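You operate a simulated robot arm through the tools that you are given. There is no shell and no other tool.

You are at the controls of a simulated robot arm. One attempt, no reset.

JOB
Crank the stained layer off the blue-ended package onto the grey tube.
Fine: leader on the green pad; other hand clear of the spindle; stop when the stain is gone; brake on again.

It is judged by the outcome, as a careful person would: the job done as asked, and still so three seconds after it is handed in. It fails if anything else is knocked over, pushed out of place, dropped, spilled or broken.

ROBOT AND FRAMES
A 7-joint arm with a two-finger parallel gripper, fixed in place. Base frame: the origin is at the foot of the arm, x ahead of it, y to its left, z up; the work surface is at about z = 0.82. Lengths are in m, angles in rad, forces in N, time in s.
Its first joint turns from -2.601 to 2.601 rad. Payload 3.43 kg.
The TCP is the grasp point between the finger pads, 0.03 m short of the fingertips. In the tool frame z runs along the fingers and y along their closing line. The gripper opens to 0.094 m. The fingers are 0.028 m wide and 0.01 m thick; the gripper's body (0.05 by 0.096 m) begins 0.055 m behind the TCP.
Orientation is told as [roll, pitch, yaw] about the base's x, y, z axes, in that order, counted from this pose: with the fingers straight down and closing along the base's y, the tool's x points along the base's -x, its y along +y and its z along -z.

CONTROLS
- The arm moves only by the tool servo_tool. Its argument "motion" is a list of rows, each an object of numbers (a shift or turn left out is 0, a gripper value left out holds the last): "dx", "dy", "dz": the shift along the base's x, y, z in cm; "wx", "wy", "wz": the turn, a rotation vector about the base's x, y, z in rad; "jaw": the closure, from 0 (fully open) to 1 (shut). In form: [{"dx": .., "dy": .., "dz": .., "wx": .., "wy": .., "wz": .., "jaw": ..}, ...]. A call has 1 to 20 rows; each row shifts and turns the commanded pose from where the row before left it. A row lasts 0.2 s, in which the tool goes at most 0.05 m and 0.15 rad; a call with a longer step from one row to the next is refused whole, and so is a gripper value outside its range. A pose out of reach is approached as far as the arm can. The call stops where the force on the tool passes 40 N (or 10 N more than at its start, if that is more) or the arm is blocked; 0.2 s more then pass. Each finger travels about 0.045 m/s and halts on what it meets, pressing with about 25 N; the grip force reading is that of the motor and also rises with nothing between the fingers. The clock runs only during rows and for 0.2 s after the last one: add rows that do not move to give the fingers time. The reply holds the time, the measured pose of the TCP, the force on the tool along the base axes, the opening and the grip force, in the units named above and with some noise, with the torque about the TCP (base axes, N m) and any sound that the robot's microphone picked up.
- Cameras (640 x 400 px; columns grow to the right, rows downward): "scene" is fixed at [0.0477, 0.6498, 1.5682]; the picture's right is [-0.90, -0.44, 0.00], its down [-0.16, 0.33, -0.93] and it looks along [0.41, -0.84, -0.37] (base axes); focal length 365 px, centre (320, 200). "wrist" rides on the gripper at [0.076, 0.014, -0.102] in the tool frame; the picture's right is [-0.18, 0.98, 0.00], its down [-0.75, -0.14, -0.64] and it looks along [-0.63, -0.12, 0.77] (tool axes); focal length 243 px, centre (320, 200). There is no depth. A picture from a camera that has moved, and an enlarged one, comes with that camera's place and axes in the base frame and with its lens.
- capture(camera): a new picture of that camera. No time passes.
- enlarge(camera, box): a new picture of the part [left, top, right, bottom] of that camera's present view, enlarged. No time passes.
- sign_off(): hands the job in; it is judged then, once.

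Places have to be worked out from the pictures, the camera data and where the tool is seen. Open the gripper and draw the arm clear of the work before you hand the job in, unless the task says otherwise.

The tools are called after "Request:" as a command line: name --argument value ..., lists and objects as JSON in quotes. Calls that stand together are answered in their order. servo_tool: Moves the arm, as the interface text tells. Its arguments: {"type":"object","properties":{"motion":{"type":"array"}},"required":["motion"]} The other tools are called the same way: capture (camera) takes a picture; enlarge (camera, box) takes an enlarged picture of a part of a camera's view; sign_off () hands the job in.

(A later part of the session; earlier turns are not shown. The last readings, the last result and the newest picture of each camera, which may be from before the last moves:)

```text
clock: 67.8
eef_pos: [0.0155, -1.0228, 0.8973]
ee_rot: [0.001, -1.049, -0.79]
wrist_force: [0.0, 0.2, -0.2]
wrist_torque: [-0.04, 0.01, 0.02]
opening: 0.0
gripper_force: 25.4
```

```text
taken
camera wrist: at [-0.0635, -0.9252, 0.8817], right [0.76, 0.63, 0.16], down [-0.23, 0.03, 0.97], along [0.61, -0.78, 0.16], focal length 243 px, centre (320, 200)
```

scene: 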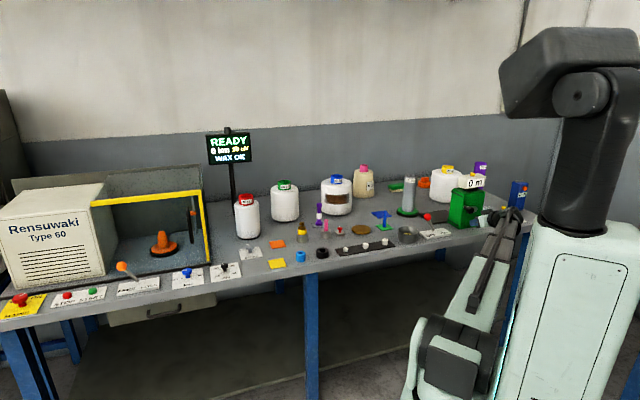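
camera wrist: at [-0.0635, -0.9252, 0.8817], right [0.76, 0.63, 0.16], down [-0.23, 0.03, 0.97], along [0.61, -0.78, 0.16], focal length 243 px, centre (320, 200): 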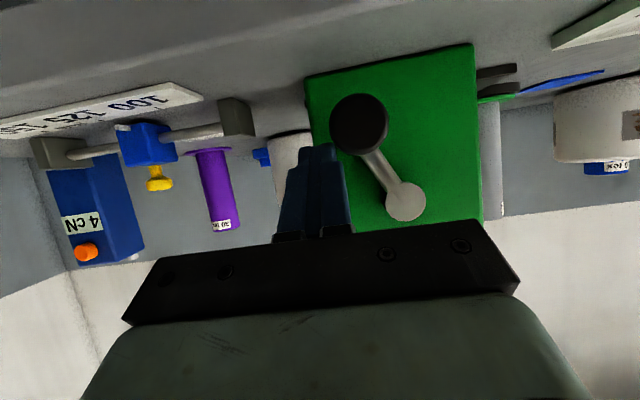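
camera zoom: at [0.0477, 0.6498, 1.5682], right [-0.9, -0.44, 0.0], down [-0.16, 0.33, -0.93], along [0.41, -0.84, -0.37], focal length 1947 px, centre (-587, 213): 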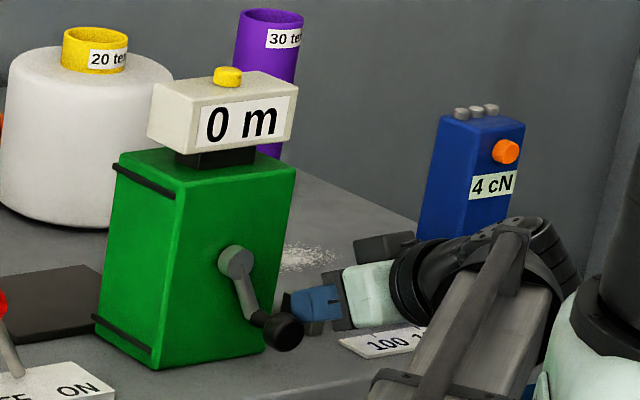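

All good. I continue round the bottom to complete the first full turn.

Request:
servo_tool --motion '[{"dx": 0.424, "dy": 0.424, "dz": -0.857}, {"dx": 0.523, "dy": 0.523, "dz": -0.739}, {"dx": 0.606, "dy": 0.606, "dz": -0.6}, {"dx": 0.67, "dy": 0.67, "dz": -0.442}, {"dx": 0.714, "dy": 0.714, "dz": -0.271}, {"dx": 0.737, "dy": 0.737, "dz": -0.091}, {"dx": 0.737, "dy": 0.737, "dz": 0.091}, {"dx": 0.714, "dy": 0.714, "dz": 0.271}, {"dx": 0.67, "dy": 0.67, "dz": 0.442}, {"dx": 0.606, "dy": 0.606, "dz": 0.6}, {"dx": 0.523, "dy": 0.523, "dz": 0.739}, {"dx": 0.424, "dy": 0.424, "dz": 0.857}]'

Request:
enlarge --camera "scene" --box '[440, 160, 540, 235]'

Request:
enlarge --camera "scene" --box '[310, 165, 420, 220]'

```text
clock: 70.4
eef_pos: [0.0897, -0.9506, 0.8957]
ee_rot: [0.004, -1.047, -0.791]
wrist_force: [-1.3, -0.1, -1.8]
wrist_torque: [-0.02, 0.01, 0.03]
opening: 0.0001
gripper_force: 25.0
```

```text
5.33 times, centred on (490, 198) of scene
camera zoom: at [0.0477, 0.6498, 1.5682], right [-0.9, -0.44, 0.0], down [-0.16, 0.33, -0.93], along [0.41, -0.84, -0.37], focal length 1947 px, centre (-587, 213)
```

zoom: 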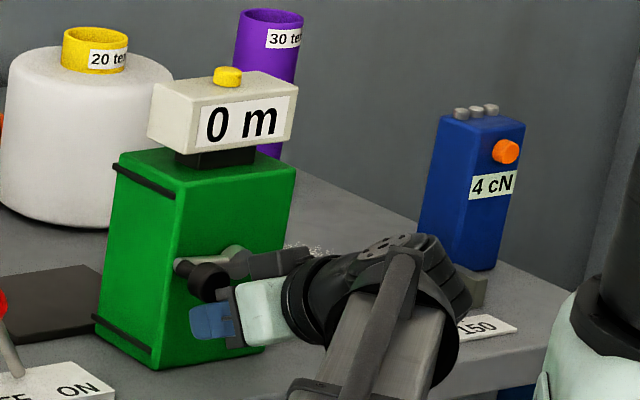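

```text
5.82 times, centred on (365, 192) of scene
camera zoom: at [0.0477, 0.6498, 1.5682], right [-0.9, -0.44, 0.0], down [-0.16, 0.33, -0.93], along [0.41, -0.84, -0.37], focal length 2124 px, centre (58, 244)
```

zoom: 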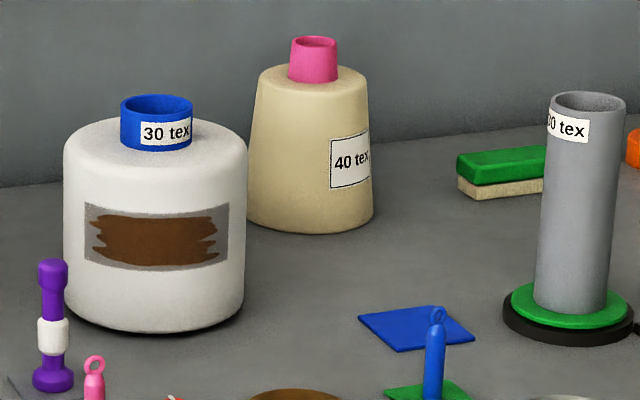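

One full turn gives no metres yet and the stain is unchanged, though the tube turns. I look closely at the tube, leader and stain for any sign of yarn moving before going on.

Request:
enlarge --camera "scene" --box '[370, 165, 440, 225]'

Request:
enlarge --camera "scene" --box '[455, 165, 500, 195]'

Request:
enlarge --camera "scene" --box '[200, 125, 260, 170]'

Request:
enlarge --camera "scene" --box '[320, 175, 355, 215]'

```text
6.67 times, centred on (405, 195) of scene
camera zoom: at [0.0477, 0.6498, 1.5682], right [-0.9, -0.44, 0.0], down [-0.16, 0.33, -0.93], along [0.41, -0.84, -0.37], focal length 2433 px, centre (-247, 233)
```

zoom: 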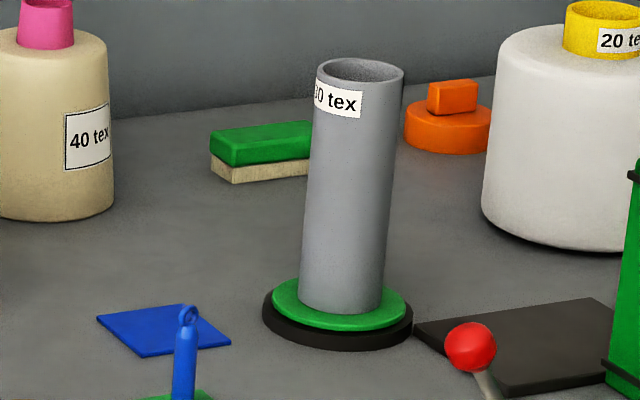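

```text
13.33 times, centred on (478, 180) of scene
camera zoom: at [0.0477, 0.6498, 1.5682], right [-0.9, -0.44, 0.0], down [-0.16, 0.33, -0.93], along [0.41, -0.84, -0.37], focal length 4866 px, centre (-1780, 467)
```

zoom: 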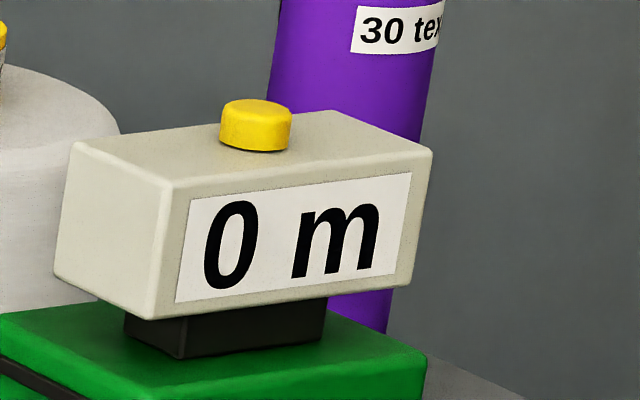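

```text
8.89 times, centred on (230, 148) of scene
camera zoom: at [0.0477, 0.6498, 1.5682], right [-0.9, -0.44, 0.0], down [-0.16, 0.33, -0.93], along [0.41, -0.84, -0.37], focal length 3244 px, centre (1120, 667)
```

zoom: 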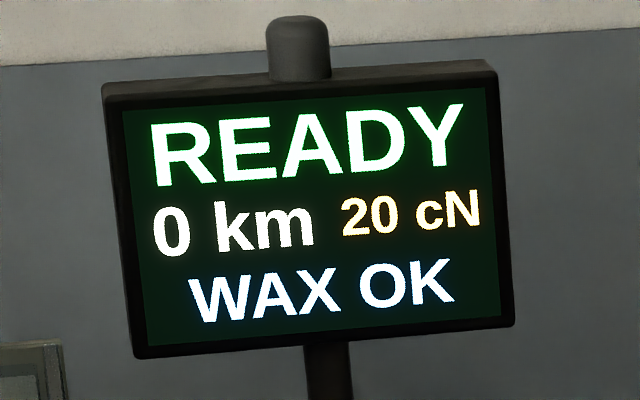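

```text
10.00 times, centred on (338, 195) of scene
camera zoom: at [0.0477, 0.6498, 1.5682], right [-0.9, -0.44, 0.0], down [-0.16, 0.33, -0.93], along [0.41, -0.84, -0.37], focal length 3650 px, centre (145, 250)
```

zoom: 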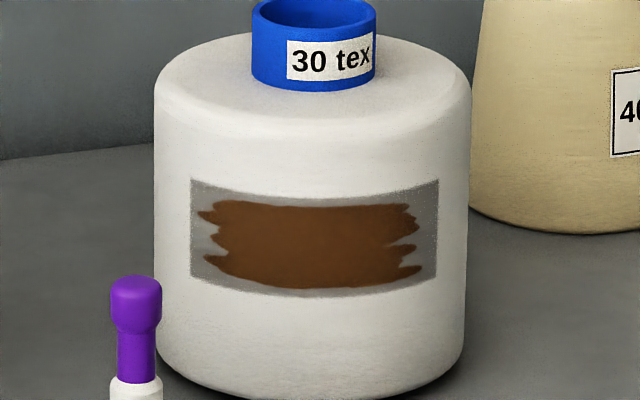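

After a full clockwise turn neither counter nor stain has changed, so winding may count only the other way. I'll test that: back out, go above the knob, and push it down a short way.

Request:
servo_tool --motion '[{"dx": -1.8, "dy": 1.8}, {"dx": -1.8, "dy": 1.8}, {"dx": -0.35, "dy": -0.35, "dz": 1.9}, {"dx": -0.35, "dy": -0.35, "dz": 1.9}, {"dz": 1.9}, {"dz": 1.7}, {"dx": 1.8, "dy": -1.8}, {"dx": 1.8, "dy": -1.8}, {}]'

Request:
enlarge --camera "scene" --box '[380, 160, 540, 240]'

```text
clock: 72.4
eef_pos: [0.0826, -0.9588, 0.9702]
ee_rot: [0.003, -1.048, -0.791]
wrist_force: [0.3, 0.9, 0.1]
wrist_torque: [0.03, 0.0, -0.02]
opening: 0.0001
gripper_force: 24.7
```

```text
4.00 times, centred on (460, 200) of scene
camera zoom: at [0.0477, 0.6498, 1.5682], right [-0.9, -0.44, 0.0], down [-0.16, 0.33, -0.93], along [0.41, -0.84, -0.37], focal length 1460 px, centre (-240, 200)
```

zoom: 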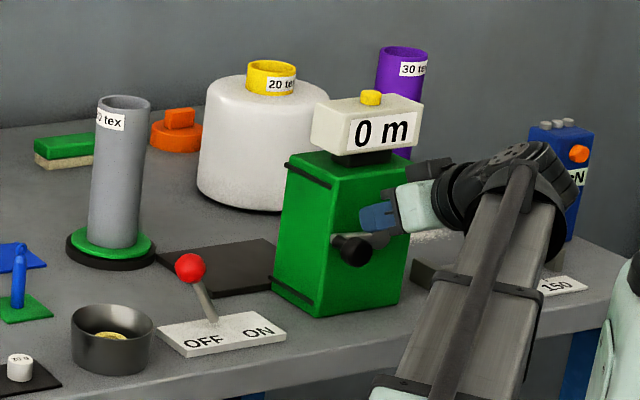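

Fingers are now above the knob. I push it down about 60° counter-clockwise and check counter and tube label.

Request:
servo_tool --motion '[{"dx": 0.475, "dy": 0.475, "dz": -0.802}, {"dx": 0.37, "dy": 0.37, "dz": -0.905}, {"dx": 0.253, "dy": 0.253, "dz": -0.983}, {"dx": 0.128, "dy": 0.128, "dz": -1.03}, {"dz": -1.046}, {"dx": -0.128, "dy": -0.128, "dz": -1.03}]'

Request:
enlarge --camera "scene" --box '[380, 160, 540, 240]'

Request:
enlarge --camera "scene" --box '[320, 175, 355, 215]'

```text
clock: 73.8
eef_pos: [0.0935, -0.9477, 0.911]
ee_rot: [0.005, -1.046, -0.792]
wrist_force: [0.7, 1.1, 0.0]
wrist_torque: [0.05, 0.01, -0.01]
opening: 0.0
gripper_force: 24.7
```

```text
4.00 times, centred on (460, 200) of scene
camera zoom: at [0.0477, 0.6498, 1.5682], right [-0.9, -0.44, 0.0], down [-0.16, 0.33, -0.93], along [0.41, -0.84, -0.37], focal length 1460 px, centre (-240, 200)
```

zoom: 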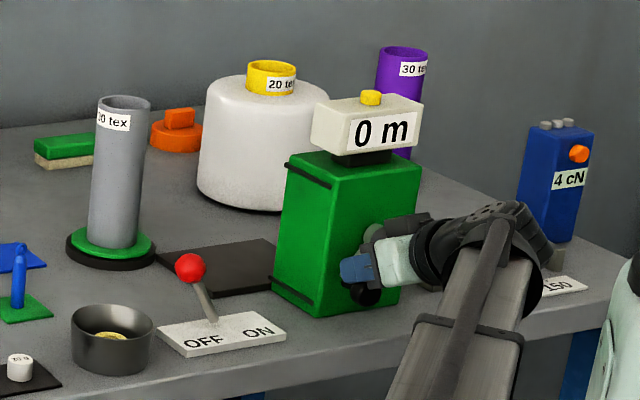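

```text
10.00 times, centred on (338, 195) of scene
camera zoom: at [0.0477, 0.6498, 1.5682], right [-0.9, -0.44, 0.0], down [-0.16, 0.33, -0.93], along [0.41, -0.84, -0.37], focal length 3650 px, centre (145, 250)
```

zoom: 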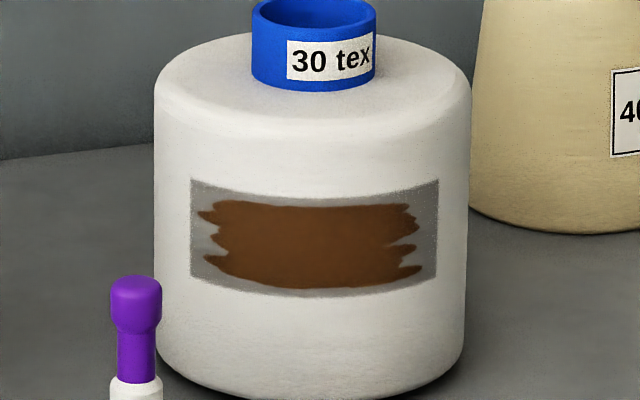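

The knob went back about 45° easily, with no change in counter or stain yet. I continue counter-clockwise for a fuller test, half a turn per call.

Request:
servo_tool --motion '[{"dx": -0.253, "dy": -0.253, "dz": -0.983}, {"dx": -0.37, "dy": -0.37, "dz": -0.906}, {"dx": -0.475, "dy": -0.475, "dz": -0.801}, {"dx": -0.567, "dy": -0.567, "dz": -0.672}, {"dx": -0.641, "dy": -0.641, "dz": -0.523}, {"dx": -0.695, "dy": -0.695, "dz": -0.358}, {"dx": -0.728, "dy": -0.728, "dz": -0.182}, {"dx": -0.74, "dy": -0.74, "dz": 0}, {"dx": -0.728, "dy": -0.728, "dz": 0.182}, {"dx": -0.695, "dy": -0.695, "dz": 0.358}, {"dx": -0.641, "dy": -0.641, "dz": 0.523}, {"dx": -0.567, "dy": -0.567, "dz": 0.672}, {"dx": -0.475, "dy": -0.475, "dz": 0.801}, {"dx": -0.37, "dy": -0.37, "dz": 0.906}]'

Request:
enlarge --camera "scene" --box '[380, 160, 540, 240]'

Request:
enlarge --camera "scene" --box '[320, 175, 355, 215]'

```text
clock: 76.8
eef_pos: [0.0138, -1.027, 0.9036]
ee_rot: [0.002, -1.047, -0.793]
wrist_force: [0.3, 0.0, -0.9]
wrist_torque: [-0.01, 0.02, -0.01]
opening: 0.0003
gripper_force: 25.2
```

```text
4.00 times, centred on (460, 200) of scene
camera zoom: at [0.0477, 0.6498, 1.5682], right [-0.9, -0.44, 0.0], down [-0.16, 0.33, -0.93], along [0.41, -0.84, -0.37], focal length 1460 px, centre (-240, 200)
```

zoom: 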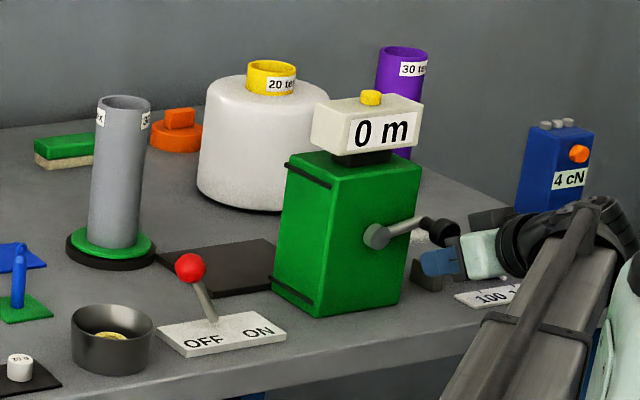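

```text
10.00 times, centred on (338, 195) of scene
camera zoom: at [0.0477, 0.6498, 1.5682], right [-0.9, -0.44, 0.0], down [-0.16, 0.33, -0.93], along [0.41, -0.84, -0.37], focal length 3650 px, centre (145, 250)
```

zoom: 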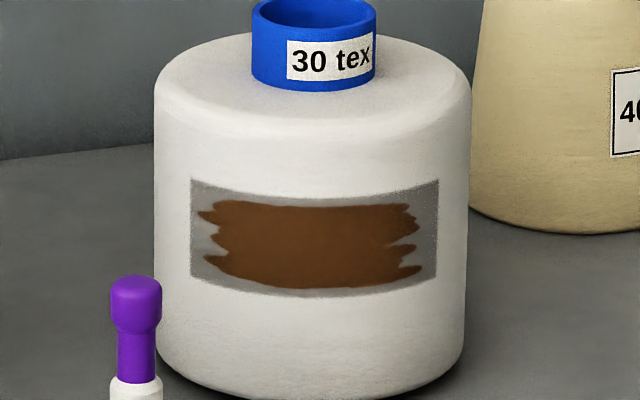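

Reverse also shows nothing so far. The tube turns about 3.5 times per crank turn, so one crank turn may be only about 0.7 m and the counter may just not have reached 1 yet. I go back to clockwise: back out, go above the knob on the far side.

Request:
servo_tool --motion '[{"dx": -1.8, "dy": 1.8}, {"dx": -1.8, "dy": 1.8}, {"dx": 0.45, "dy": 0.45, "dz": 1.9}, {"dx": 0.45, "dy": 0.45, "dz": 1.9}, {"dx": 0.45, "dy": 0.45, "dz": 1.9}, {"dx": 0.45, "dy": 0.45, "dz": 1.9}, {"dx": 1.8, "dy": -1.8}, {"dx": 1.8, "dy": -1.8}, {}]'

Request:
enlarge --camera "scene" --box '[440, 160, 540, 235]'

```text
clock: 78.8
eef_pos: [0.031, -1.008, 0.9776]
ee_rot: [0.002, -1.047, -0.792]
wrist_force: [0.5, -0.2, -0.2]
wrist_torque: [0.03, 0.0, 0.01]
opening: 0.0
gripper_force: 25.3
```

```text
5.33 times, centred on (490, 198) of scene
camera zoom: at [0.0477, 0.6498, 1.5682], right [-0.9, -0.44, 0.0], down [-0.16, 0.33, -0.93], along [0.41, -0.84, -0.37], focal length 1947 px, centre (-587, 213)
```

zoom: 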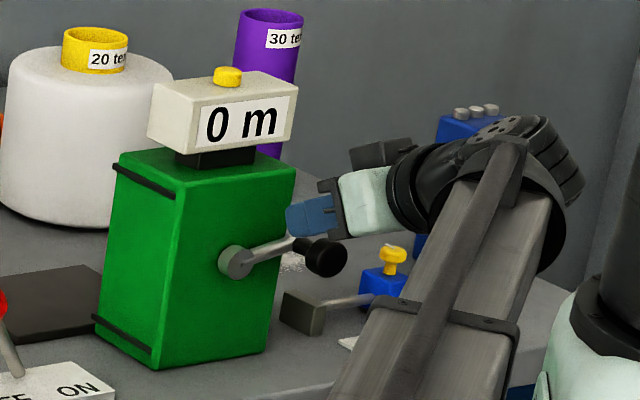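

Positioned above the knob. I push one full clockwise turn at 18° per row.

Request:
servo_tool --motion '[{"dx": -1.032, "dy": -1.032, "dz": -1.181}, {"dx": -0.723, "dy": -0.723, "dz": -1.574}, {"dx": -0.344, "dy": -0.344, "dz": -1.813}, {"dx": 0.07, "dy": 0.07, "dz": -1.875}, {"dx": 0.476, "dy": 0.476, "dz": -1.752}, {"dx": 0.835, "dy": 0.835, "dz": -1.459}, {"dx": 1.113, "dy": 1.113, "dz": -1.022}, {"dx": 1.282, "dy": 1.282, "dz": -0.486}, {"dx": 1.325, "dy": 1.325, "dz": 0.098}, {"dx": 1.239, "dy": 1.239, "dz": 0.673}, {"dx": 1.032, "dy": 1.032, "dz": 1.181}, {"dx": 0.723, "dy": 0.723, "dz": 1.574}, {"dx": 0.344, "dy": 0.344, "dz": 1.813}, {"dx": -0.07, "dy": -0.07, "dz": 1.875}, {"dx": -0.476, "dy": -0.476, "dz": 1.752}, {"dx": -0.835, "dy": -0.835, "dz": 1.459}, {"dx": -1.113, "dy": -1.113, "dz": 1.022}, {"dx": -1.282, "dy": -1.282, "dz": 0.486}, {"dx": -1.325, "dy": -1.325, "dz": -0.098}, {"dx": -1.239, "dy": -1.239, "dz": -0.673}]'

Request:
enlarge --camera "scene" --box '[380, 160, 540, 240]'

Request:
enlarge --camera "scene" --box '[320, 175, 355, 215]'

```text
clock: 81.1
eef_pos: [0.0694, -0.9697, 0.8774]
ee_rot: [-0.006, -1.055, -0.8]
wrist_force: [-5.3, -1.6, 2.8]
wrist_torque: [0.01, -0.08, 0.0]
opening: 0.0
gripper_force: 25.4
stopped in row 11: the force on the tool passed its limit at 47 N (the readings are from after the stop); the commanded pose is now the measured one
```

```text
4.00 times, centred on (460, 200) of scene
camera zoom: at [0.0477, 0.6498, 1.5682], right [-0.9, -0.44, 0.0], down [-0.16, 0.33, -0.93], along [0.41, -0.84, -0.37], focal length 1460 px, centre (-240, 200)
```

zoom: 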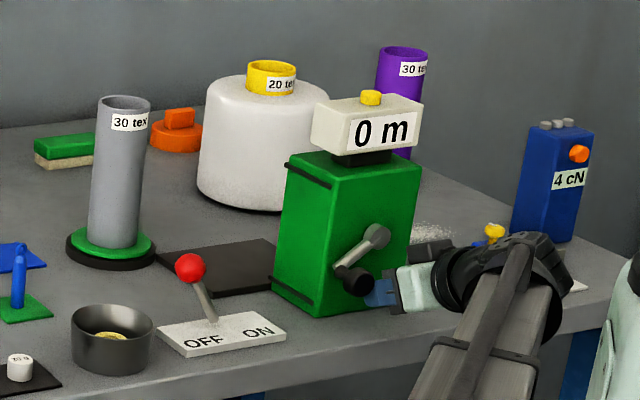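

```text
10.00 times, centred on (338, 195) of scene
camera zoom: at [0.0477, 0.6498, 1.5682], right [-0.9, -0.44, 0.0], down [-0.16, 0.33, -0.93], along [0.41, -0.84, -0.37], focal length 3650 px, centre (145, 250)
```

zoom: 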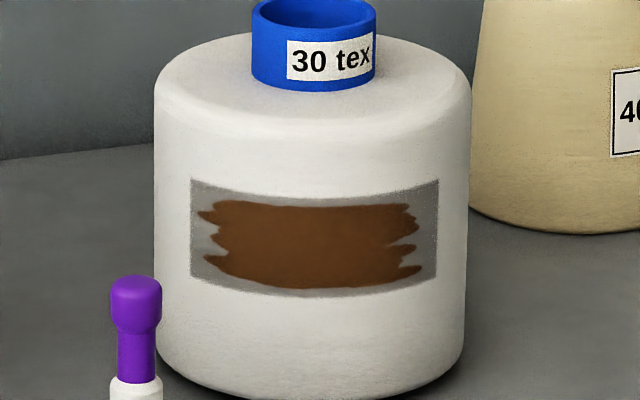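

The limit tripped at the faster pace, so drag rises with speed; 10° per row was comfortable. I continue clockwise at that pace.

Request:
servo_tool --motion '[{"dx": 0.69, "dy": 0.69, "dz": 0.44}, {"dx": 0.62, "dy": 0.62, "dz": 0.59}, {"dx": 0.52, "dy": 0.52, "dz": 0.71}, {"dx": 0.359, "dy": 0.359, "dz": 0.915}, {"dx": 0.241, "dy": 0.241, "dz": 0.989}, {"dx": 0.116, "dy": 0.116, "dz": 1.033}, {"dx": -0.013, "dy": -0.013, "dz": 1.046}, {"dx": -0.141, "dy": -0.141, "dz": 1.027}, {"dx": -0.265, "dy": -0.265, "dz": 0.976}, {"dx": -0.381, "dy": -0.381, "dz": 0.897}, {"dx": -0.485, "dy": -0.485, "dz": 0.789}, {"dx": -0.575, "dy": -0.575, "dz": 0.658}, {"dx": -0.647, "dy": -0.647, "dz": 0.507}, {"dx": -0.699, "dy": -0.699, "dz": 0.341}, {"dx": -0.73, "dy": -0.73, "dz": 0.164}, {"dx": -0.739, "dy": -0.739, "dz": -0.018}, {"dx": -0.726, "dy": -0.726, "dz": -0.2}, {"dx": -0.69, "dy": -0.69, "dz": -0.375}, {"dx": -0.634, "dy": -0.634, "dz": -0.539}]'

Request:
enlarge --camera "scene" --box '[380, 160, 540, 240]'

Request:
enlarge --camera "scene" --box '[320, 175, 355, 215]'

```text
clock: 81.6
eef_pos: [0.0719, -0.9668, 0.8871]
ee_rot: [-0.018, -1.059, -0.803]
wrist_force: [-5.9, -2.6, 1.8]
wrist_torque: [0.03, -0.09, -0.06]
opening: 0.0
gripper_force: 25.2
stopped in row 2: the force on the tool passed its limit at 46 N (the readings are from after the stop); the commanded pose is now the measured one
```

```text
4.00 times, centred on (460, 200) of scene
camera zoom: at [0.0477, 0.6498, 1.5682], right [-0.9, -0.44, 0.0], down [-0.16, 0.33, -0.93], along [0.41, -0.84, -0.37], focal length 1460 px, centre (-240, 200)
```

zoom: 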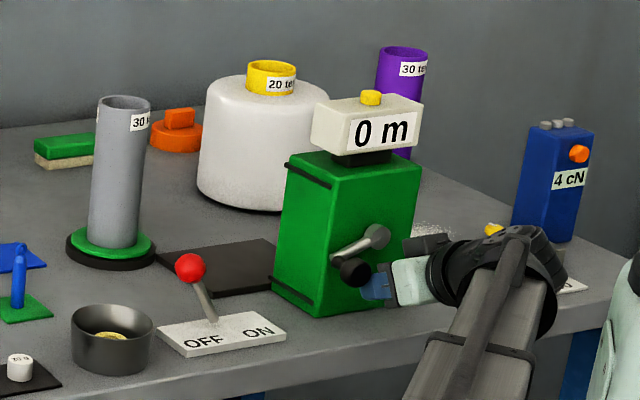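

```text
10.00 times, centred on (338, 195) of scene
camera zoom: at [0.0477, 0.6498, 1.5682], right [-0.9, -0.44, 0.0], down [-0.16, 0.33, -0.93], along [0.41, -0.84, -0.37], focal length 3650 px, centre (145, 250)
```

zoom: 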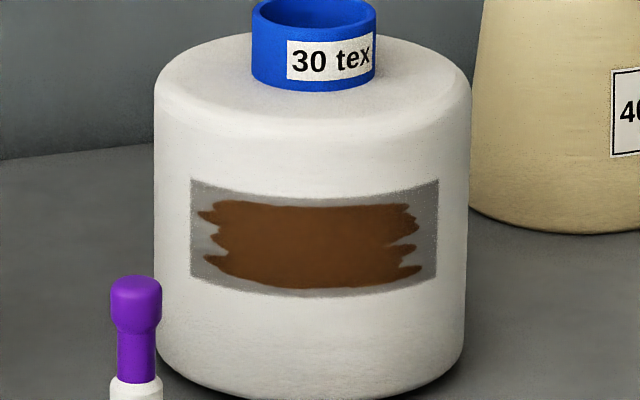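

The fingers had cut inside the circle and were pressing the knob radially, so it jammed. I back out and look with the wrist camera to reposition properly below the knob.

Request:
servo_tool --motion '[{"dx": -0.4, "dy": -0.4}, {"dx": -1.8, "dy": 1.8}, {"dx": -1.8, "dy": 1.8}, {"dx": -1.8, "dy": 1.8, "dz": 2.0, "wx": 0.01, "wy": -0.01}, {"dz": 2.5}, {"dz": 2.5}, {}, {}]'

Request:
capture --camera "wrist"

Request:
enlarge --camera "wrist" --box '[200, 0, 440, 200]'

```text
clock: 83.4
eef_pos: [0.0158, -0.9146, 0.9568]
ee_rot: [0.013, -1.059, -0.826]
wrist_force: [0.2, 0.1, -0.1]
wrist_torque: [-0.01, 0.01, 0.02]
opening: 0.0
gripper_force: 24.7
```

```text
taken
camera wrist: at [-0.0607, -0.8142, 0.9413], right [0.78, 0.61, 0.17], down [-0.24, 0.04, 0.97], along [0.58, -0.79, 0.17], focal length 243 px, centre (320, 200)
```

wrist: 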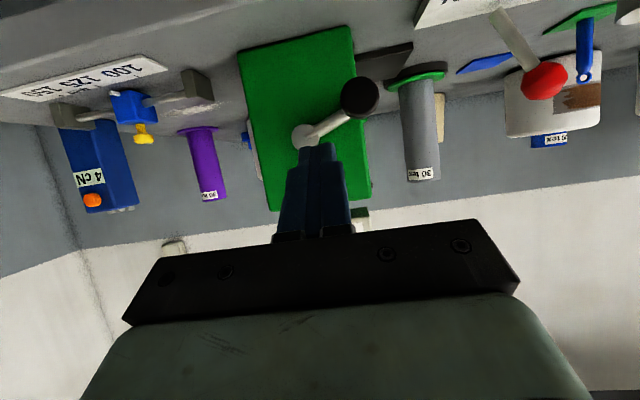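

```text
2.00 times, centred on (320, 100) of wrist
camera zoom: at [-0.0607, -0.8142, 0.9413], right [0.78, 0.61, 0.17], down [-0.24, 0.04, 0.97], along [0.58, -0.79, 0.17], focal length 485 px, centre (320, 400)
```

zoom: 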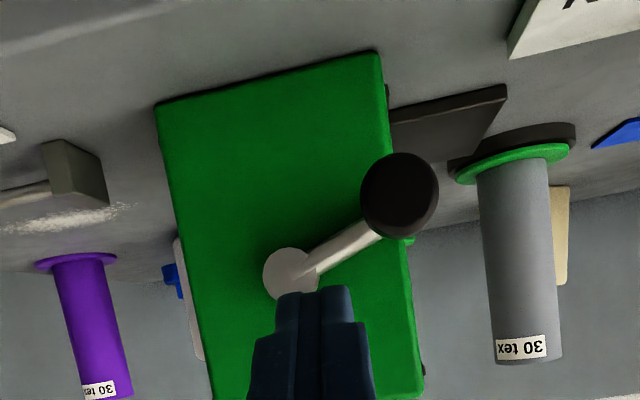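

The box hasn't moved; the knob is about 19° below level on the +s side, axis at s=-0.661, z=0.919. I straighten the tool, then come in lower and further out so the push will be tangential.

Request:
servo_tool --motion '[{"dx": 0.28, "dy": 0.28, "dz": -2.3, "wx": 0.0045, "wy": 0.0128, "wz": 0.0247}, {"dx": 0.28, "dy": 0.28, "dz": -2.3}, {"dx": 0.28, "dy": 0.28, "dz": -2.3}, {"dx": 0.28, "dy": 0.28, "dz": -2.3}, {}, {"dx": 1.8, "dy": -1.8}, {"dx": 1.8, "dy": -1.8}, {"dx": 1.8, "dy": -1.8}, {}]'

Request:
enlarge --camera "scene" --box '[440, 160, 540, 235]'

```text
clock: 85.4
eef_pos: [0.081, -0.9595, 0.8651]
ee_rot: [0.0, -1.048, -0.792]
wrist_force: [-0.5, -0.2, -0.1]
wrist_torque: [0.01, 0.01, 0.01]
opening: 0.0001
gripper_force: 25.0
```

```text
5.33 times, centred on (490, 198) of scene
camera zoom: at [0.0477, 0.6498, 1.5682], right [-0.9, -0.44, 0.0], down [-0.16, 0.33, -0.93], along [0.41, -0.84, -0.37], focal length 1947 px, centre (-587, 213)
```

zoom: 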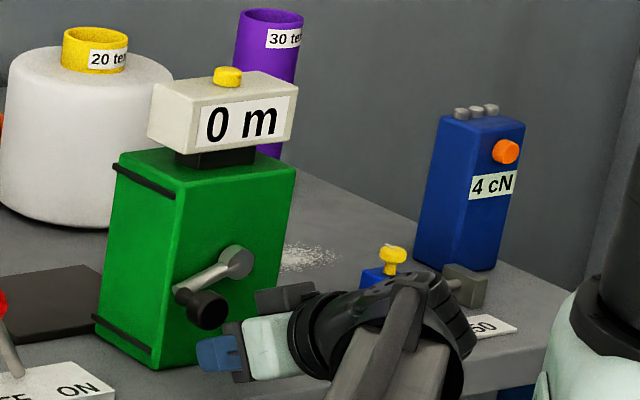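

Good position below the knob. I push clockwise at 10° per row over the top.

Request:
servo_tool --motion '[{"dx": 0.363, "dy": 0.363, "dz": 1.0}, {"dx": 0.363, "dy": 0.363, "dz": 1.0}, {"dx": 0.363, "dy": 0.363, "dz": 1.0}, {"dx": 0.333, "dy": 0.333, "dz": 1.011}, {"dx": 0.204, "dy": 0.204, "dz": 1.078}, {"dx": 0.069, "dy": 0.069, "dz": 1.111}, {"dx": -0.069, "dy": -0.069, "dz": 1.111}, {"dx": -0.204, "dy": -0.204, "dz": 1.078}, {"dx": -0.333, "dy": -0.333, "dz": 1.011}, {"dx": -0.452, "dy": -0.452, "dz": 0.914}, {"dx": -0.558, "dy": -0.558, "dz": 0.789}, {"dx": -0.646, "dy": -0.646, "dz": 0.64}, {"dx": -0.715, "dy": -0.715, "dz": 0.471}, {"dx": -0.762, "dy": -0.762, "dz": 0.289}, {"dx": -0.786, "dy": -0.786, "dz": 0.097}, {"dx": -0.786, "dy": -0.786, "dz": -0.097}, {"dx": -0.762, "dy": -0.762, "dz": -0.289}, {"dx": -0.715, "dy": -0.715, "dz": -0.471}, {"dx": -0.646, "dy": -0.646, "dz": -0.64}, {"dx": -0.558, "dy": -0.558, "dz": -0.789}]'

Request:
enlarge --camera "scene" --box '[380, 160, 540, 240]'

Request:
enlarge --camera "scene" --box '[320, 175, 355, 215]'

```text
clock: 89.6
eef_pos: [0.0167, -1.0206, 0.9682]
ee_rot: [0.0, -1.048, -0.793]
wrist_force: [-0.6, 0.2, 0.3]
wrist_torque: [-0.01, 0.01, 0.01]
opening: 0.0
gripper_force: 24.5
```

```text
4.00 times, centred on (460, 200) of scene
camera zoom: at [0.0477, 0.6498, 1.5682], right [-0.9, -0.44, 0.0], down [-0.16, 0.33, -0.93], along [0.41, -0.84, -0.37], focal length 1460 px, centre (-240, 200)
```

zoom: 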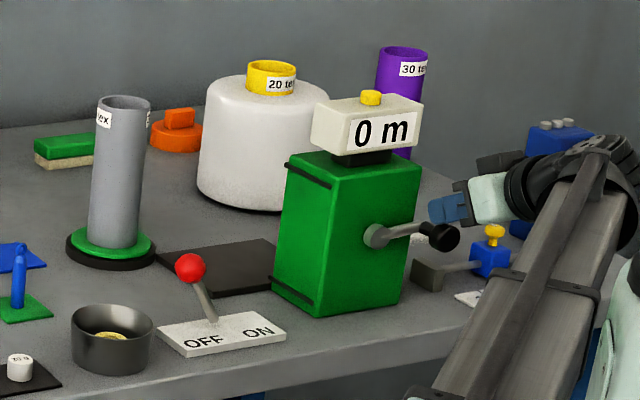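

```text
10.00 times, centred on (338, 195) of scene
camera zoom: at [0.0477, 0.6498, 1.5682], right [-0.9, -0.44, 0.0], down [-0.16, 0.33, -0.93], along [0.41, -0.84, -0.37], focal length 3650 px, centre (145, 250)
```

zoom: 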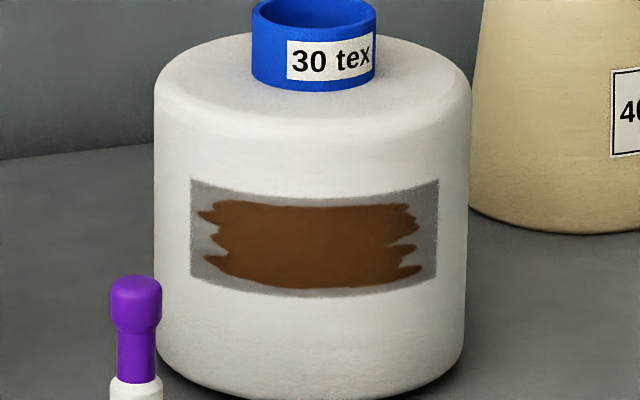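

Still 0 m after about 1½ net turns. One more clockwise turn is cheap and would make this direction conclusive, so I continue round the bottom.

Request:
servo_tool --motion '[{"dx": -0.452, "dy": -0.452, "dz": -0.914}, {"dx": -0.333, "dy": -0.333, "dz": -1.011}, {"dx": -0.204, "dy": -0.204, "dz": -1.078}, {"dx": -0.069, "dy": -0.069, "dz": -1.111}, {"dx": 0.069, "dy": 0.069, "dz": -1.111}, {"dx": 0.204, "dy": 0.204, "dz": -1.078}, {"dx": 0.333, "dy": 0.333, "dz": -1.011}, {"dx": 0.452, "dy": 0.452, "dz": -0.914}, {"dx": 0.558, "dy": 0.558, "dz": -0.789}, {"dx": 0.646, "dy": 0.646, "dz": -0.64}, {"dx": 0.715, "dy": 0.715, "dz": -0.471}, {"dx": 0.762, "dy": 0.762, "dz": -0.289}, {"dx": 0.786, "dy": 0.786, "dz": -0.097}, {"dx": 0.786, "dy": 0.786, "dz": 0.097}, {"dx": 0.762, "dy": 0.762, "dz": 0.289}, {"dx": 0.715, "dy": 0.715, "dz": 0.471}, {"dx": 0.646, "dy": 0.646, "dz": 0.64}, {"dx": 0.558, "dy": 0.558, "dz": 0.789}, {"dx": 0.452, "dy": 0.452, "dz": 0.914}, {"dx": 0.333, "dy": 0.333, "dz": 1.011}]'

Request:
enlarge --camera "scene" --box '[380, 160, 540, 240]'

Request:
enlarge --camera "scene" --box '[320, 175, 355, 215]'

```text
clock: 93.8
eef_pos: [0.0947, -0.9434, 0.9047]
ee_rot: [0.0, -1.047, -0.792]
wrist_force: [-1.6, -0.2, -1.4]
wrist_torque: [0.0, -0.02, 0.01]
opening: 0.0001
gripper_force: 24.8
```

```text
4.00 times, centred on (460, 200) of scene
camera zoom: at [0.0477, 0.6498, 1.5682], right [-0.9, -0.44, 0.0], down [-0.16, 0.33, -0.93], along [0.41, -0.84, -0.37], focal length 1460 px, centre (-240, 200)
```

zoom: 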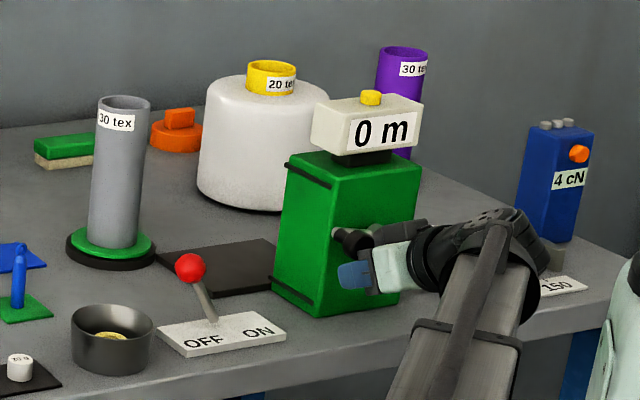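

```text
10.00 times, centred on (338, 195) of scene
camera zoom: at [0.0477, 0.6498, 1.5682], right [-0.9, -0.44, 0.0], down [-0.16, 0.33, -0.93], along [0.41, -0.84, -0.37], focal length 3650 px, centre (145, 250)
```

zoom: 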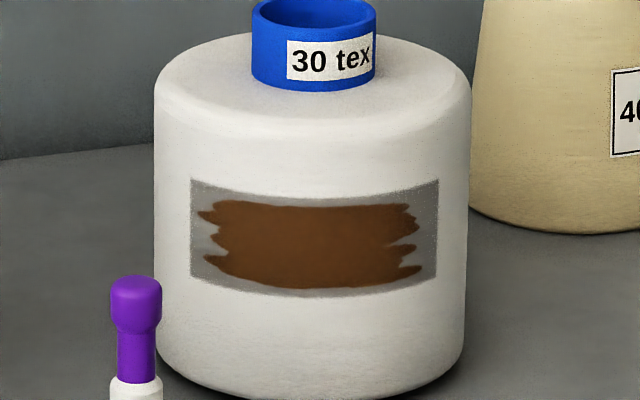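

Clockwise is now clearly not winding: 0 m and an identical stain after over two net turns. I reposition above the knob and test counter-clockwise over several turns.

Request:
servo_tool --motion '[{"dx": -1.9, "dy": 1.9}, {"dx": -1.9, "dy": 1.9}, {"dx": -0.27, "dy": -0.27, "dz": 2.05}, {"dx": -0.27, "dy": -0.27, "dz": 2.05}, {"dx": -0.27, "dy": -0.27, "dz": 2.05}, {"dx": -0.27, "dy": -0.27, "dz": 2.05}, {"dx": 1.9, "dy": -1.9}, {"dx": 1.9, "dy": -1.9}, {}]'

Request:
enlarge --camera "scene" --box '[440, 160, 540, 235]'

```text
clock: 95.8
eef_pos: [0.0843, -0.9556, 0.9872]
ee_rot: [-0.001, -1.047, -0.792]
wrist_force: [1.1, 0.3, -0.1]
wrist_torque: [0.01, -0.01, -0.03]
opening: 0.0
gripper_force: 24.7
```

```text
5.33 times, centred on (490, 198) of scene
camera zoom: at [0.0477, 0.6498, 1.5682], right [-0.9, -0.44, 0.0], down [-0.16, 0.33, -0.93], along [0.41, -0.84, -0.37], focal length 1947 px, centre (-587, 213)
```

zoom: 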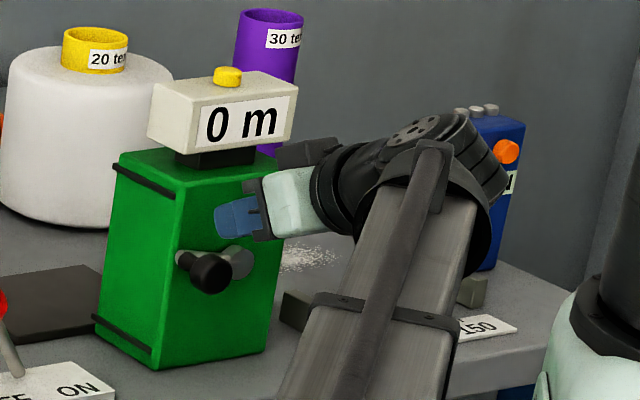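

The fingers are above the knob. I push counter-clockwise most of a turn.

Request:
servo_tool --motion '[{"dx": 0.22, "dy": 0.22, "dz": -0.93}, {"dx": 0.22, "dy": 0.22, "dz": -0.93}, {"dx": 0.22, "dy": 0.22, "dz": -0.93}, {"dx": 0.333, "dy": 0.333, "dz": -1.011}, {"dx": 0.204, "dy": 0.204, "dz": -1.078}, {"dx": 0.069, "dy": 0.069, "dz": -1.111}, {"dx": -0.069, "dy": -0.069, "dz": -1.111}, {"dx": -0.204, "dy": -0.204, "dz": -1.078}, {"dx": -0.333, "dy": -0.333, "dz": -1.011}, {"dx": -0.452, "dy": -0.452, "dz": -0.914}, {"dx": -0.558, "dy": -0.558, "dz": -0.789}, {"dx": -0.646, "dy": -0.646, "dz": -0.64}, {"dx": -0.715, "dy": -0.715, "dz": -0.471}, {"dx": -0.762, "dy": -0.762, "dz": -0.289}, {"dx": -0.786, "dy": -0.786, "dz": -0.097}, {"dx": -0.786, "dy": -0.786, "dz": 0.097}, {"dx": -0.762, "dy": -0.762, "dz": 0.289}, {"dx": -0.715, "dy": -0.715, "dz": 0.471}, {"dx": -0.646, "dy": -0.646, "dz": 0.64}, {"dx": -0.558, "dy": -0.558, "dz": 0.789}]'

Request:
enlarge --camera "scene" --box '[380, 160, 540, 240]'

Request:
enlarge --camera "scene" --box '[320, 175, 355, 215]'

```text
clock: 100.0
eef_pos: [0.0176, -1.0217, 0.8846]
ee_rot: [-0.001, -1.047, -0.793]
wrist_force: [0.1, -0.1, -2.2]
wrist_torque: [0.02, 0.03, 0.0]
opening: 0.0
gripper_force: 24.9
```

```text
4.00 times, centred on (460, 200) of scene
camera zoom: at [0.0477, 0.6498, 1.5682], right [-0.9, -0.44, 0.0], down [-0.16, 0.33, -0.93], along [0.41, -0.84, -0.37], focal length 1460 px, centre (-240, 200)
```

zoom: 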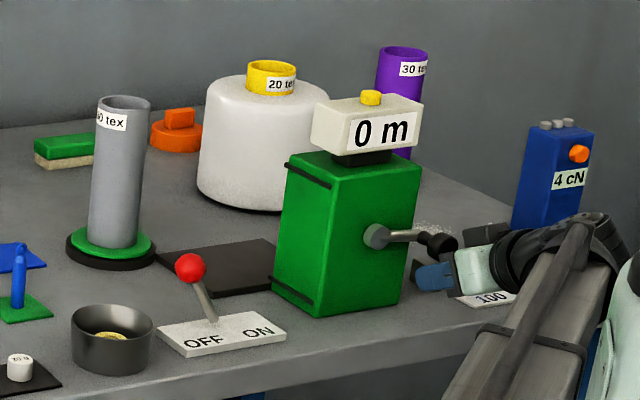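

```text
10.00 times, centred on (338, 195) of scene
camera zoom: at [0.0477, 0.6498, 1.5682], right [-0.9, -0.44, 0.0], down [-0.16, 0.33, -0.93], along [0.41, -0.84, -0.37], focal length 3650 px, centre (145, 250)
```

zoom: 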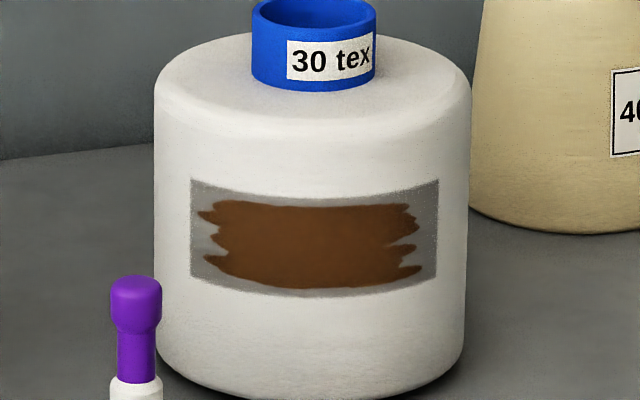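

No change after about 200° this way. I complete the counter-clockwise turn so that more than a full turn has been made in this direction too.

Request:
servo_tool --motion '[{"dx": -0.452, "dy": -0.452, "dz": 0.914}, {"dx": -0.333, "dy": -0.333, "dz": 1.011}, {"dx": -0.204, "dy": -0.204, "dz": 1.078}, {"dx": -0.069, "dy": -0.069, "dz": 1.111}, {"dx": 0.069, "dy": 0.069, "dz": 1.111}, {"dx": 0.204, "dy": 0.204, "dz": 1.078}, {"dx": 0.333, "dy": 0.333, "dz": 1.011}, {"dx": 0.452, "dy": 0.452, "dz": 0.914}, {"dx": 0.558, "dy": 0.558, "dz": 0.789}, {"dx": 0.646, "dy": 0.646, "dz": 0.64}, {"dx": 0.715, "dy": 0.715, "dz": 0.471}, {"dx": 0.762, "dy": 0.762, "dz": 0.289}, {"dx": 0.786, "dy": 0.786, "dz": 0.097}, {"dx": 0.786, "dy": 0.786, "dz": -0.097}, {"dx": 0.762, "dy": 0.762, "dz": -0.289}, {"dx": 0.715, "dy": 0.715, "dz": -0.471}, {"dx": 0.646, "dy": 0.646, "dz": -0.64}, {"dx": 0.558, "dy": 0.558, "dz": -0.789}, {"dx": 0.452, "dy": 0.452, "dz": -0.914}, {"dx": 0.333, "dy": 0.333, "dz": -1.011}]'

Request:
enlarge --camera "scene" --box '[380, 160, 540, 240]'

Request:
enlarge --camera "scene" --box '[320, 175, 355, 215]'

```text
clock: 103.7
eef_pos: [0.0768, -0.9616, 0.9739]
ee_rot: [-0.016, -1.044, -0.788]
wrist_force: [0.0, -0.2, 1.0]
wrist_torque: [-0.03, -0.03, 0.03]
opening: 0.0
gripper_force: 25.1
stopped in row 18: the force on the tool passed its limit at 43 N (the readings are from after the stop); the commanded pose is now the measured one
```

```text
4.00 times, centred on (460, 200) of scene
camera zoom: at [0.0477, 0.6498, 1.5682], right [-0.9, -0.44, 0.0], down [-0.16, 0.33, -0.93], along [0.41, -0.84, -0.37], focal length 1460 px, centre (-240, 200)
```

zoom: 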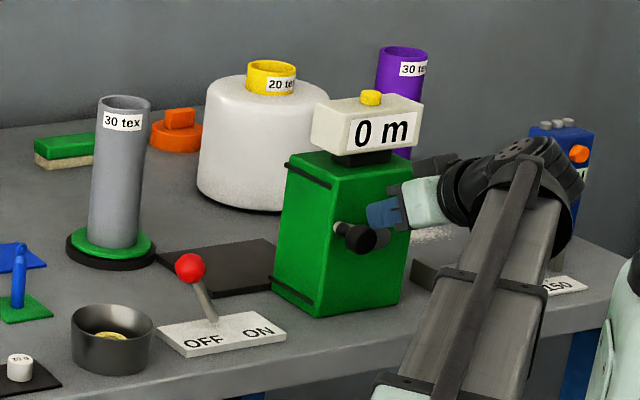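

```text
10.00 times, centred on (338, 195) of scene
camera zoom: at [0.0477, 0.6498, 1.5682], right [-0.9, -0.44, 0.0], down [-0.16, 0.33, -0.93], along [0.41, -0.84, -0.37], focal length 3650 px, centre (145, 250)
```

zoom: 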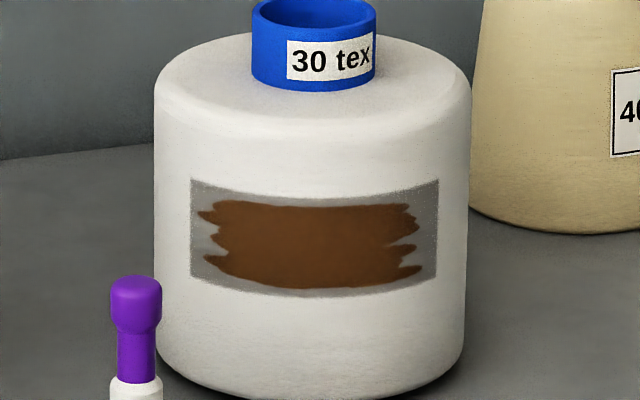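

Counter-clockwise has now gone almost exactly one turn with no count either. The stop was the finger tip catching behind the knob head; I withdraw the tip slightly, straighten, and make a bit more reverse turning to be conclusive.

Request:
servo_tool --motion '[{"dx": 0.05, "dy": 0.54, "dz": 0.4, "wx": 0.0057, "wy": -0.0057, "wz": 0.0138}, {"dx": 0.04, "dy": 0.54, "dz": 0.37}, {}, {"dx": 0.575, "dy": 0.575, "dz": -0.813}, {"dx": 0.467, "dy": 0.467, "dz": -0.942}, {"dx": 0.344, "dy": 0.344, "dz": -1.042}, {"dx": 0.211, "dy": 0.211, "dz": -1.111}, {"dx": 0.071, "dy": 0.071, "dz": -1.146}, {"dx": -0.071, "dy": -0.071, "dz": -1.146}, {"dx": -0.211, "dy": -0.211, "dz": -1.111}, {"dx": -0.344, "dy": -0.344, "dz": -1.042}, {"dx": -0.467, "dy": -0.467, "dz": -0.942}, {"dx": -0.575, "dy": -0.575, "dz": -0.813}, {"dx": -0.666, "dy": -0.666, "dz": -0.66}, {"dx": -0.737, "dy": -0.737, "dz": -0.486}, {"dx": -0.786, "dy": -0.786, "dz": -0.298}, {"dx": -0.81, "dy": -0.81, "dz": -0.1}, {"dx": -0.81, "dy": -0.81, "dz": 0.1}, {"dx": -0.786, "dy": -0.786, "dz": 0.298}]'

Request:
enlarge --camera "scene" --box '[380, 160, 540, 240]'

Request:
enlarge --camera "scene" --box '[320, 175, 355, 215]'

```text
clock: 107.7
eef_pos: [0.0302, -0.9981, 0.8699]
ee_rot: [0.0, -1.043, -0.787]
wrist_force: [1.4, 1.2, 0.2]
wrist_torque: [-0.02, -0.01, 0.01]
opening: 0.0
gripper_force: 25.2
```

```text
4.00 times, centred on (460, 200) of scene
camera zoom: at [0.0477, 0.6498, 1.5682], right [-0.9, -0.44, 0.0], down [-0.16, 0.33, -0.93], along [0.41, -0.84, -0.37], focal length 1460 px, centre (-240, 200)
```

zoom: 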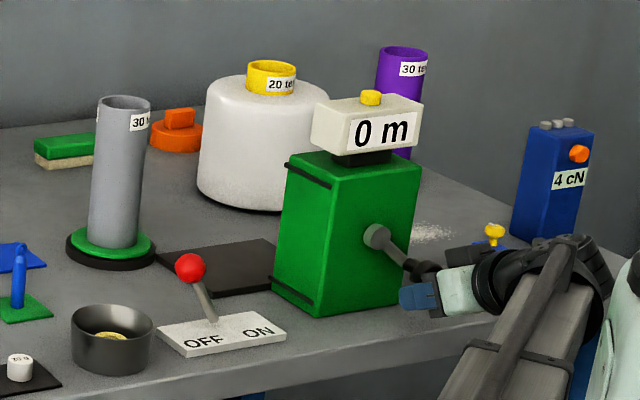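

```text
10.00 times, centred on (338, 195) of scene
camera zoom: at [0.0477, 0.6498, 1.5682], right [-0.9, -0.44, 0.0], down [-0.16, 0.33, -0.93], along [0.41, -0.84, -0.37], focal length 3650 px, centre (145, 250)
```

zoom: 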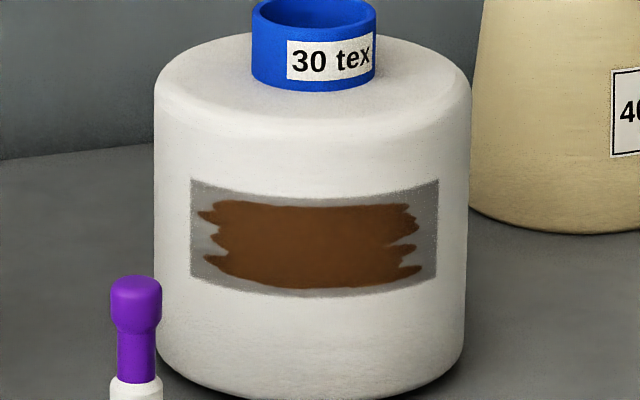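

Still nothing after 1.4 turns the other way. Since I'm set up for it, I run most of another counter-clockwise turn at a somewhat faster pace before changing approach.

Request:
servo_tool --motion '[{"dx": -1.147, "dy": -1.147, "dz": 0.54}, {"dx": -0.884, "dy": -0.884, "dz": 1.186}, {"dx": -0.637, "dy": -0.637, "dz": 1.469}, {"dx": -0.346, "dy": -0.346, "dz": 1.652}, {"dx": -0.032, "dy": -0.032, "dz": 1.722}, {"dx": 0.284, "dy": 0.284, "dz": 1.675}, {"dx": 0.581, "dy": 0.581, "dz": 1.514}, {"dx": 0.839, "dy": 0.839, "dz": 1.25}, {"dx": 1.039, "dy": 1.039, "dz": 0.9}, {"dx": 1.168, "dy": 1.168, "dz": 0.489}, {"dx": 1.218, "dy": 1.218, "dz": 0.045}, {"dx": 1.185, "dy": 1.185, "dz": -0.402}, {"dx": 1.071, "dy": 1.071, "dz": -0.822}, {"dx": 0.884, "dy": 0.884, "dz": -1.186}, {"dx": 0.637, "dy": 0.637, "dz": -1.469}, {"dx": 0.346, "dy": 0.346, "dz": -1.652}, {"dx": 0.032, "dy": 0.032, "dz": -1.722}, {"dx": -0.284, "dy": -0.284, "dz": -1.675}, {"dx": -0.581, "dy": -0.581, "dz": -1.514}, {"dx": -0.839, "dy": -0.839, "dz": -1.25}]'

Request:
enlarge --camera "scene" --box '[380, 160, 540, 240]'

Request:
enlarge --camera "scene" --box '[320, 175, 355, 215]'

```text
clock: 111.8
eef_pos: [0.0759, -0.9522, 0.8766]
ee_rot: [0.003, -1.044, -0.787]
wrist_force: [0.3, -1.0, 0.6]
wrist_torque: [-0.01, -0.01, 0.05]
opening: 0.0
gripper_force: 24.9
```

```text
4.00 times, centred on (460, 200) of scene
camera zoom: at [0.0477, 0.6498, 1.5682], right [-0.9, -0.44, 0.0], down [-0.16, 0.33, -0.93], along [0.41, -0.84, -0.37], focal length 1460 px, centre (-240, 200)
```

zoom: 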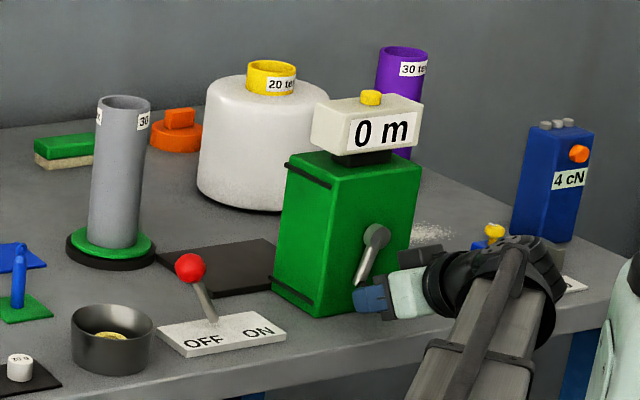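

```text
10.00 times, centred on (338, 195) of scene
camera zoom: at [0.0477, 0.6498, 1.5682], right [-0.9, -0.44, 0.0], down [-0.16, 0.33, -0.93], along [0.41, -0.84, -0.37], focal length 3650 px, centre (145, 250)
```

zoom: 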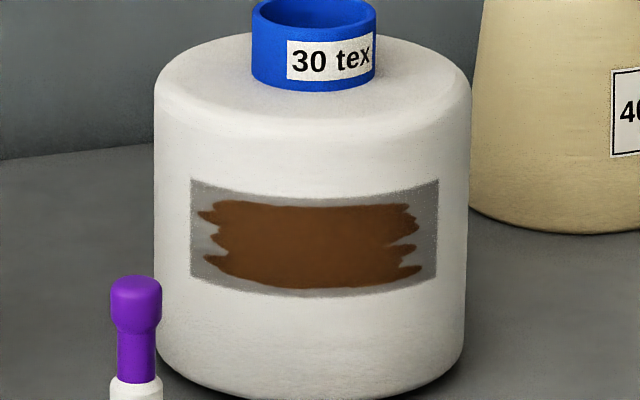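

Both directions are now tested for over two turns with no effect, so either the rate per turn is very small or a condition isn't met. The clockwise net total never exceeded 2.1 turns, so I'll make several quick clockwise turns first, since that disturbs nothing. I reposition behind the knob.

Request:
servo_tool --motion '[{"dx": -1.9, "dy": 1.9}, {"dx": -1.9, "dy": 1.9}, {"dx": -2.4, "dy": -2.4, "dz": -0.4}, {"dx": -2.4, "dy": -2.4, "dz": -0.5}, {"dx": 1.9, "dy": -1.9}, {"dx": 1.9, "dy": -1.9}, {}]'

Request:
enlarge --camera "scene" --box '[440, 160, 540, 235]'

```text
clock: 113.5
eef_pos: [0.0287, -0.9997, 0.8677]
ee_rot: [0.003, -1.044, -0.787]
wrist_force: [0.3, -0.6, 0.7]
wrist_torque: [-0.02, -0.02, 0.02]
opening: 0.0002
gripper_force: 24.8
```

```text
5.33 times, centred on (490, 198) of scene
camera zoom: at [0.0477, 0.6498, 1.5682], right [-0.9, -0.44, 0.0], down [-0.16, 0.33, -0.93], along [0.41, -0.84, -0.37], focal length 1947 px, centre (-587, 213)
```

zoom: 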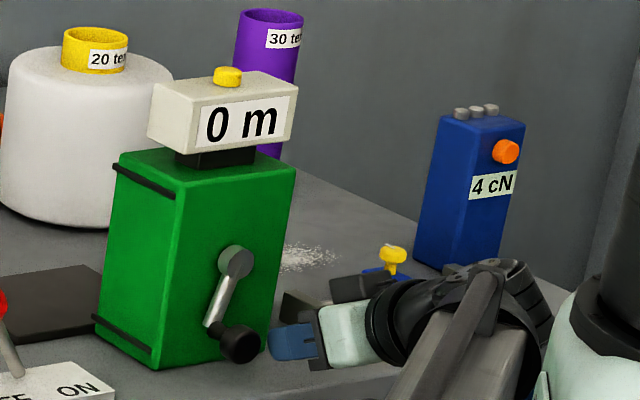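

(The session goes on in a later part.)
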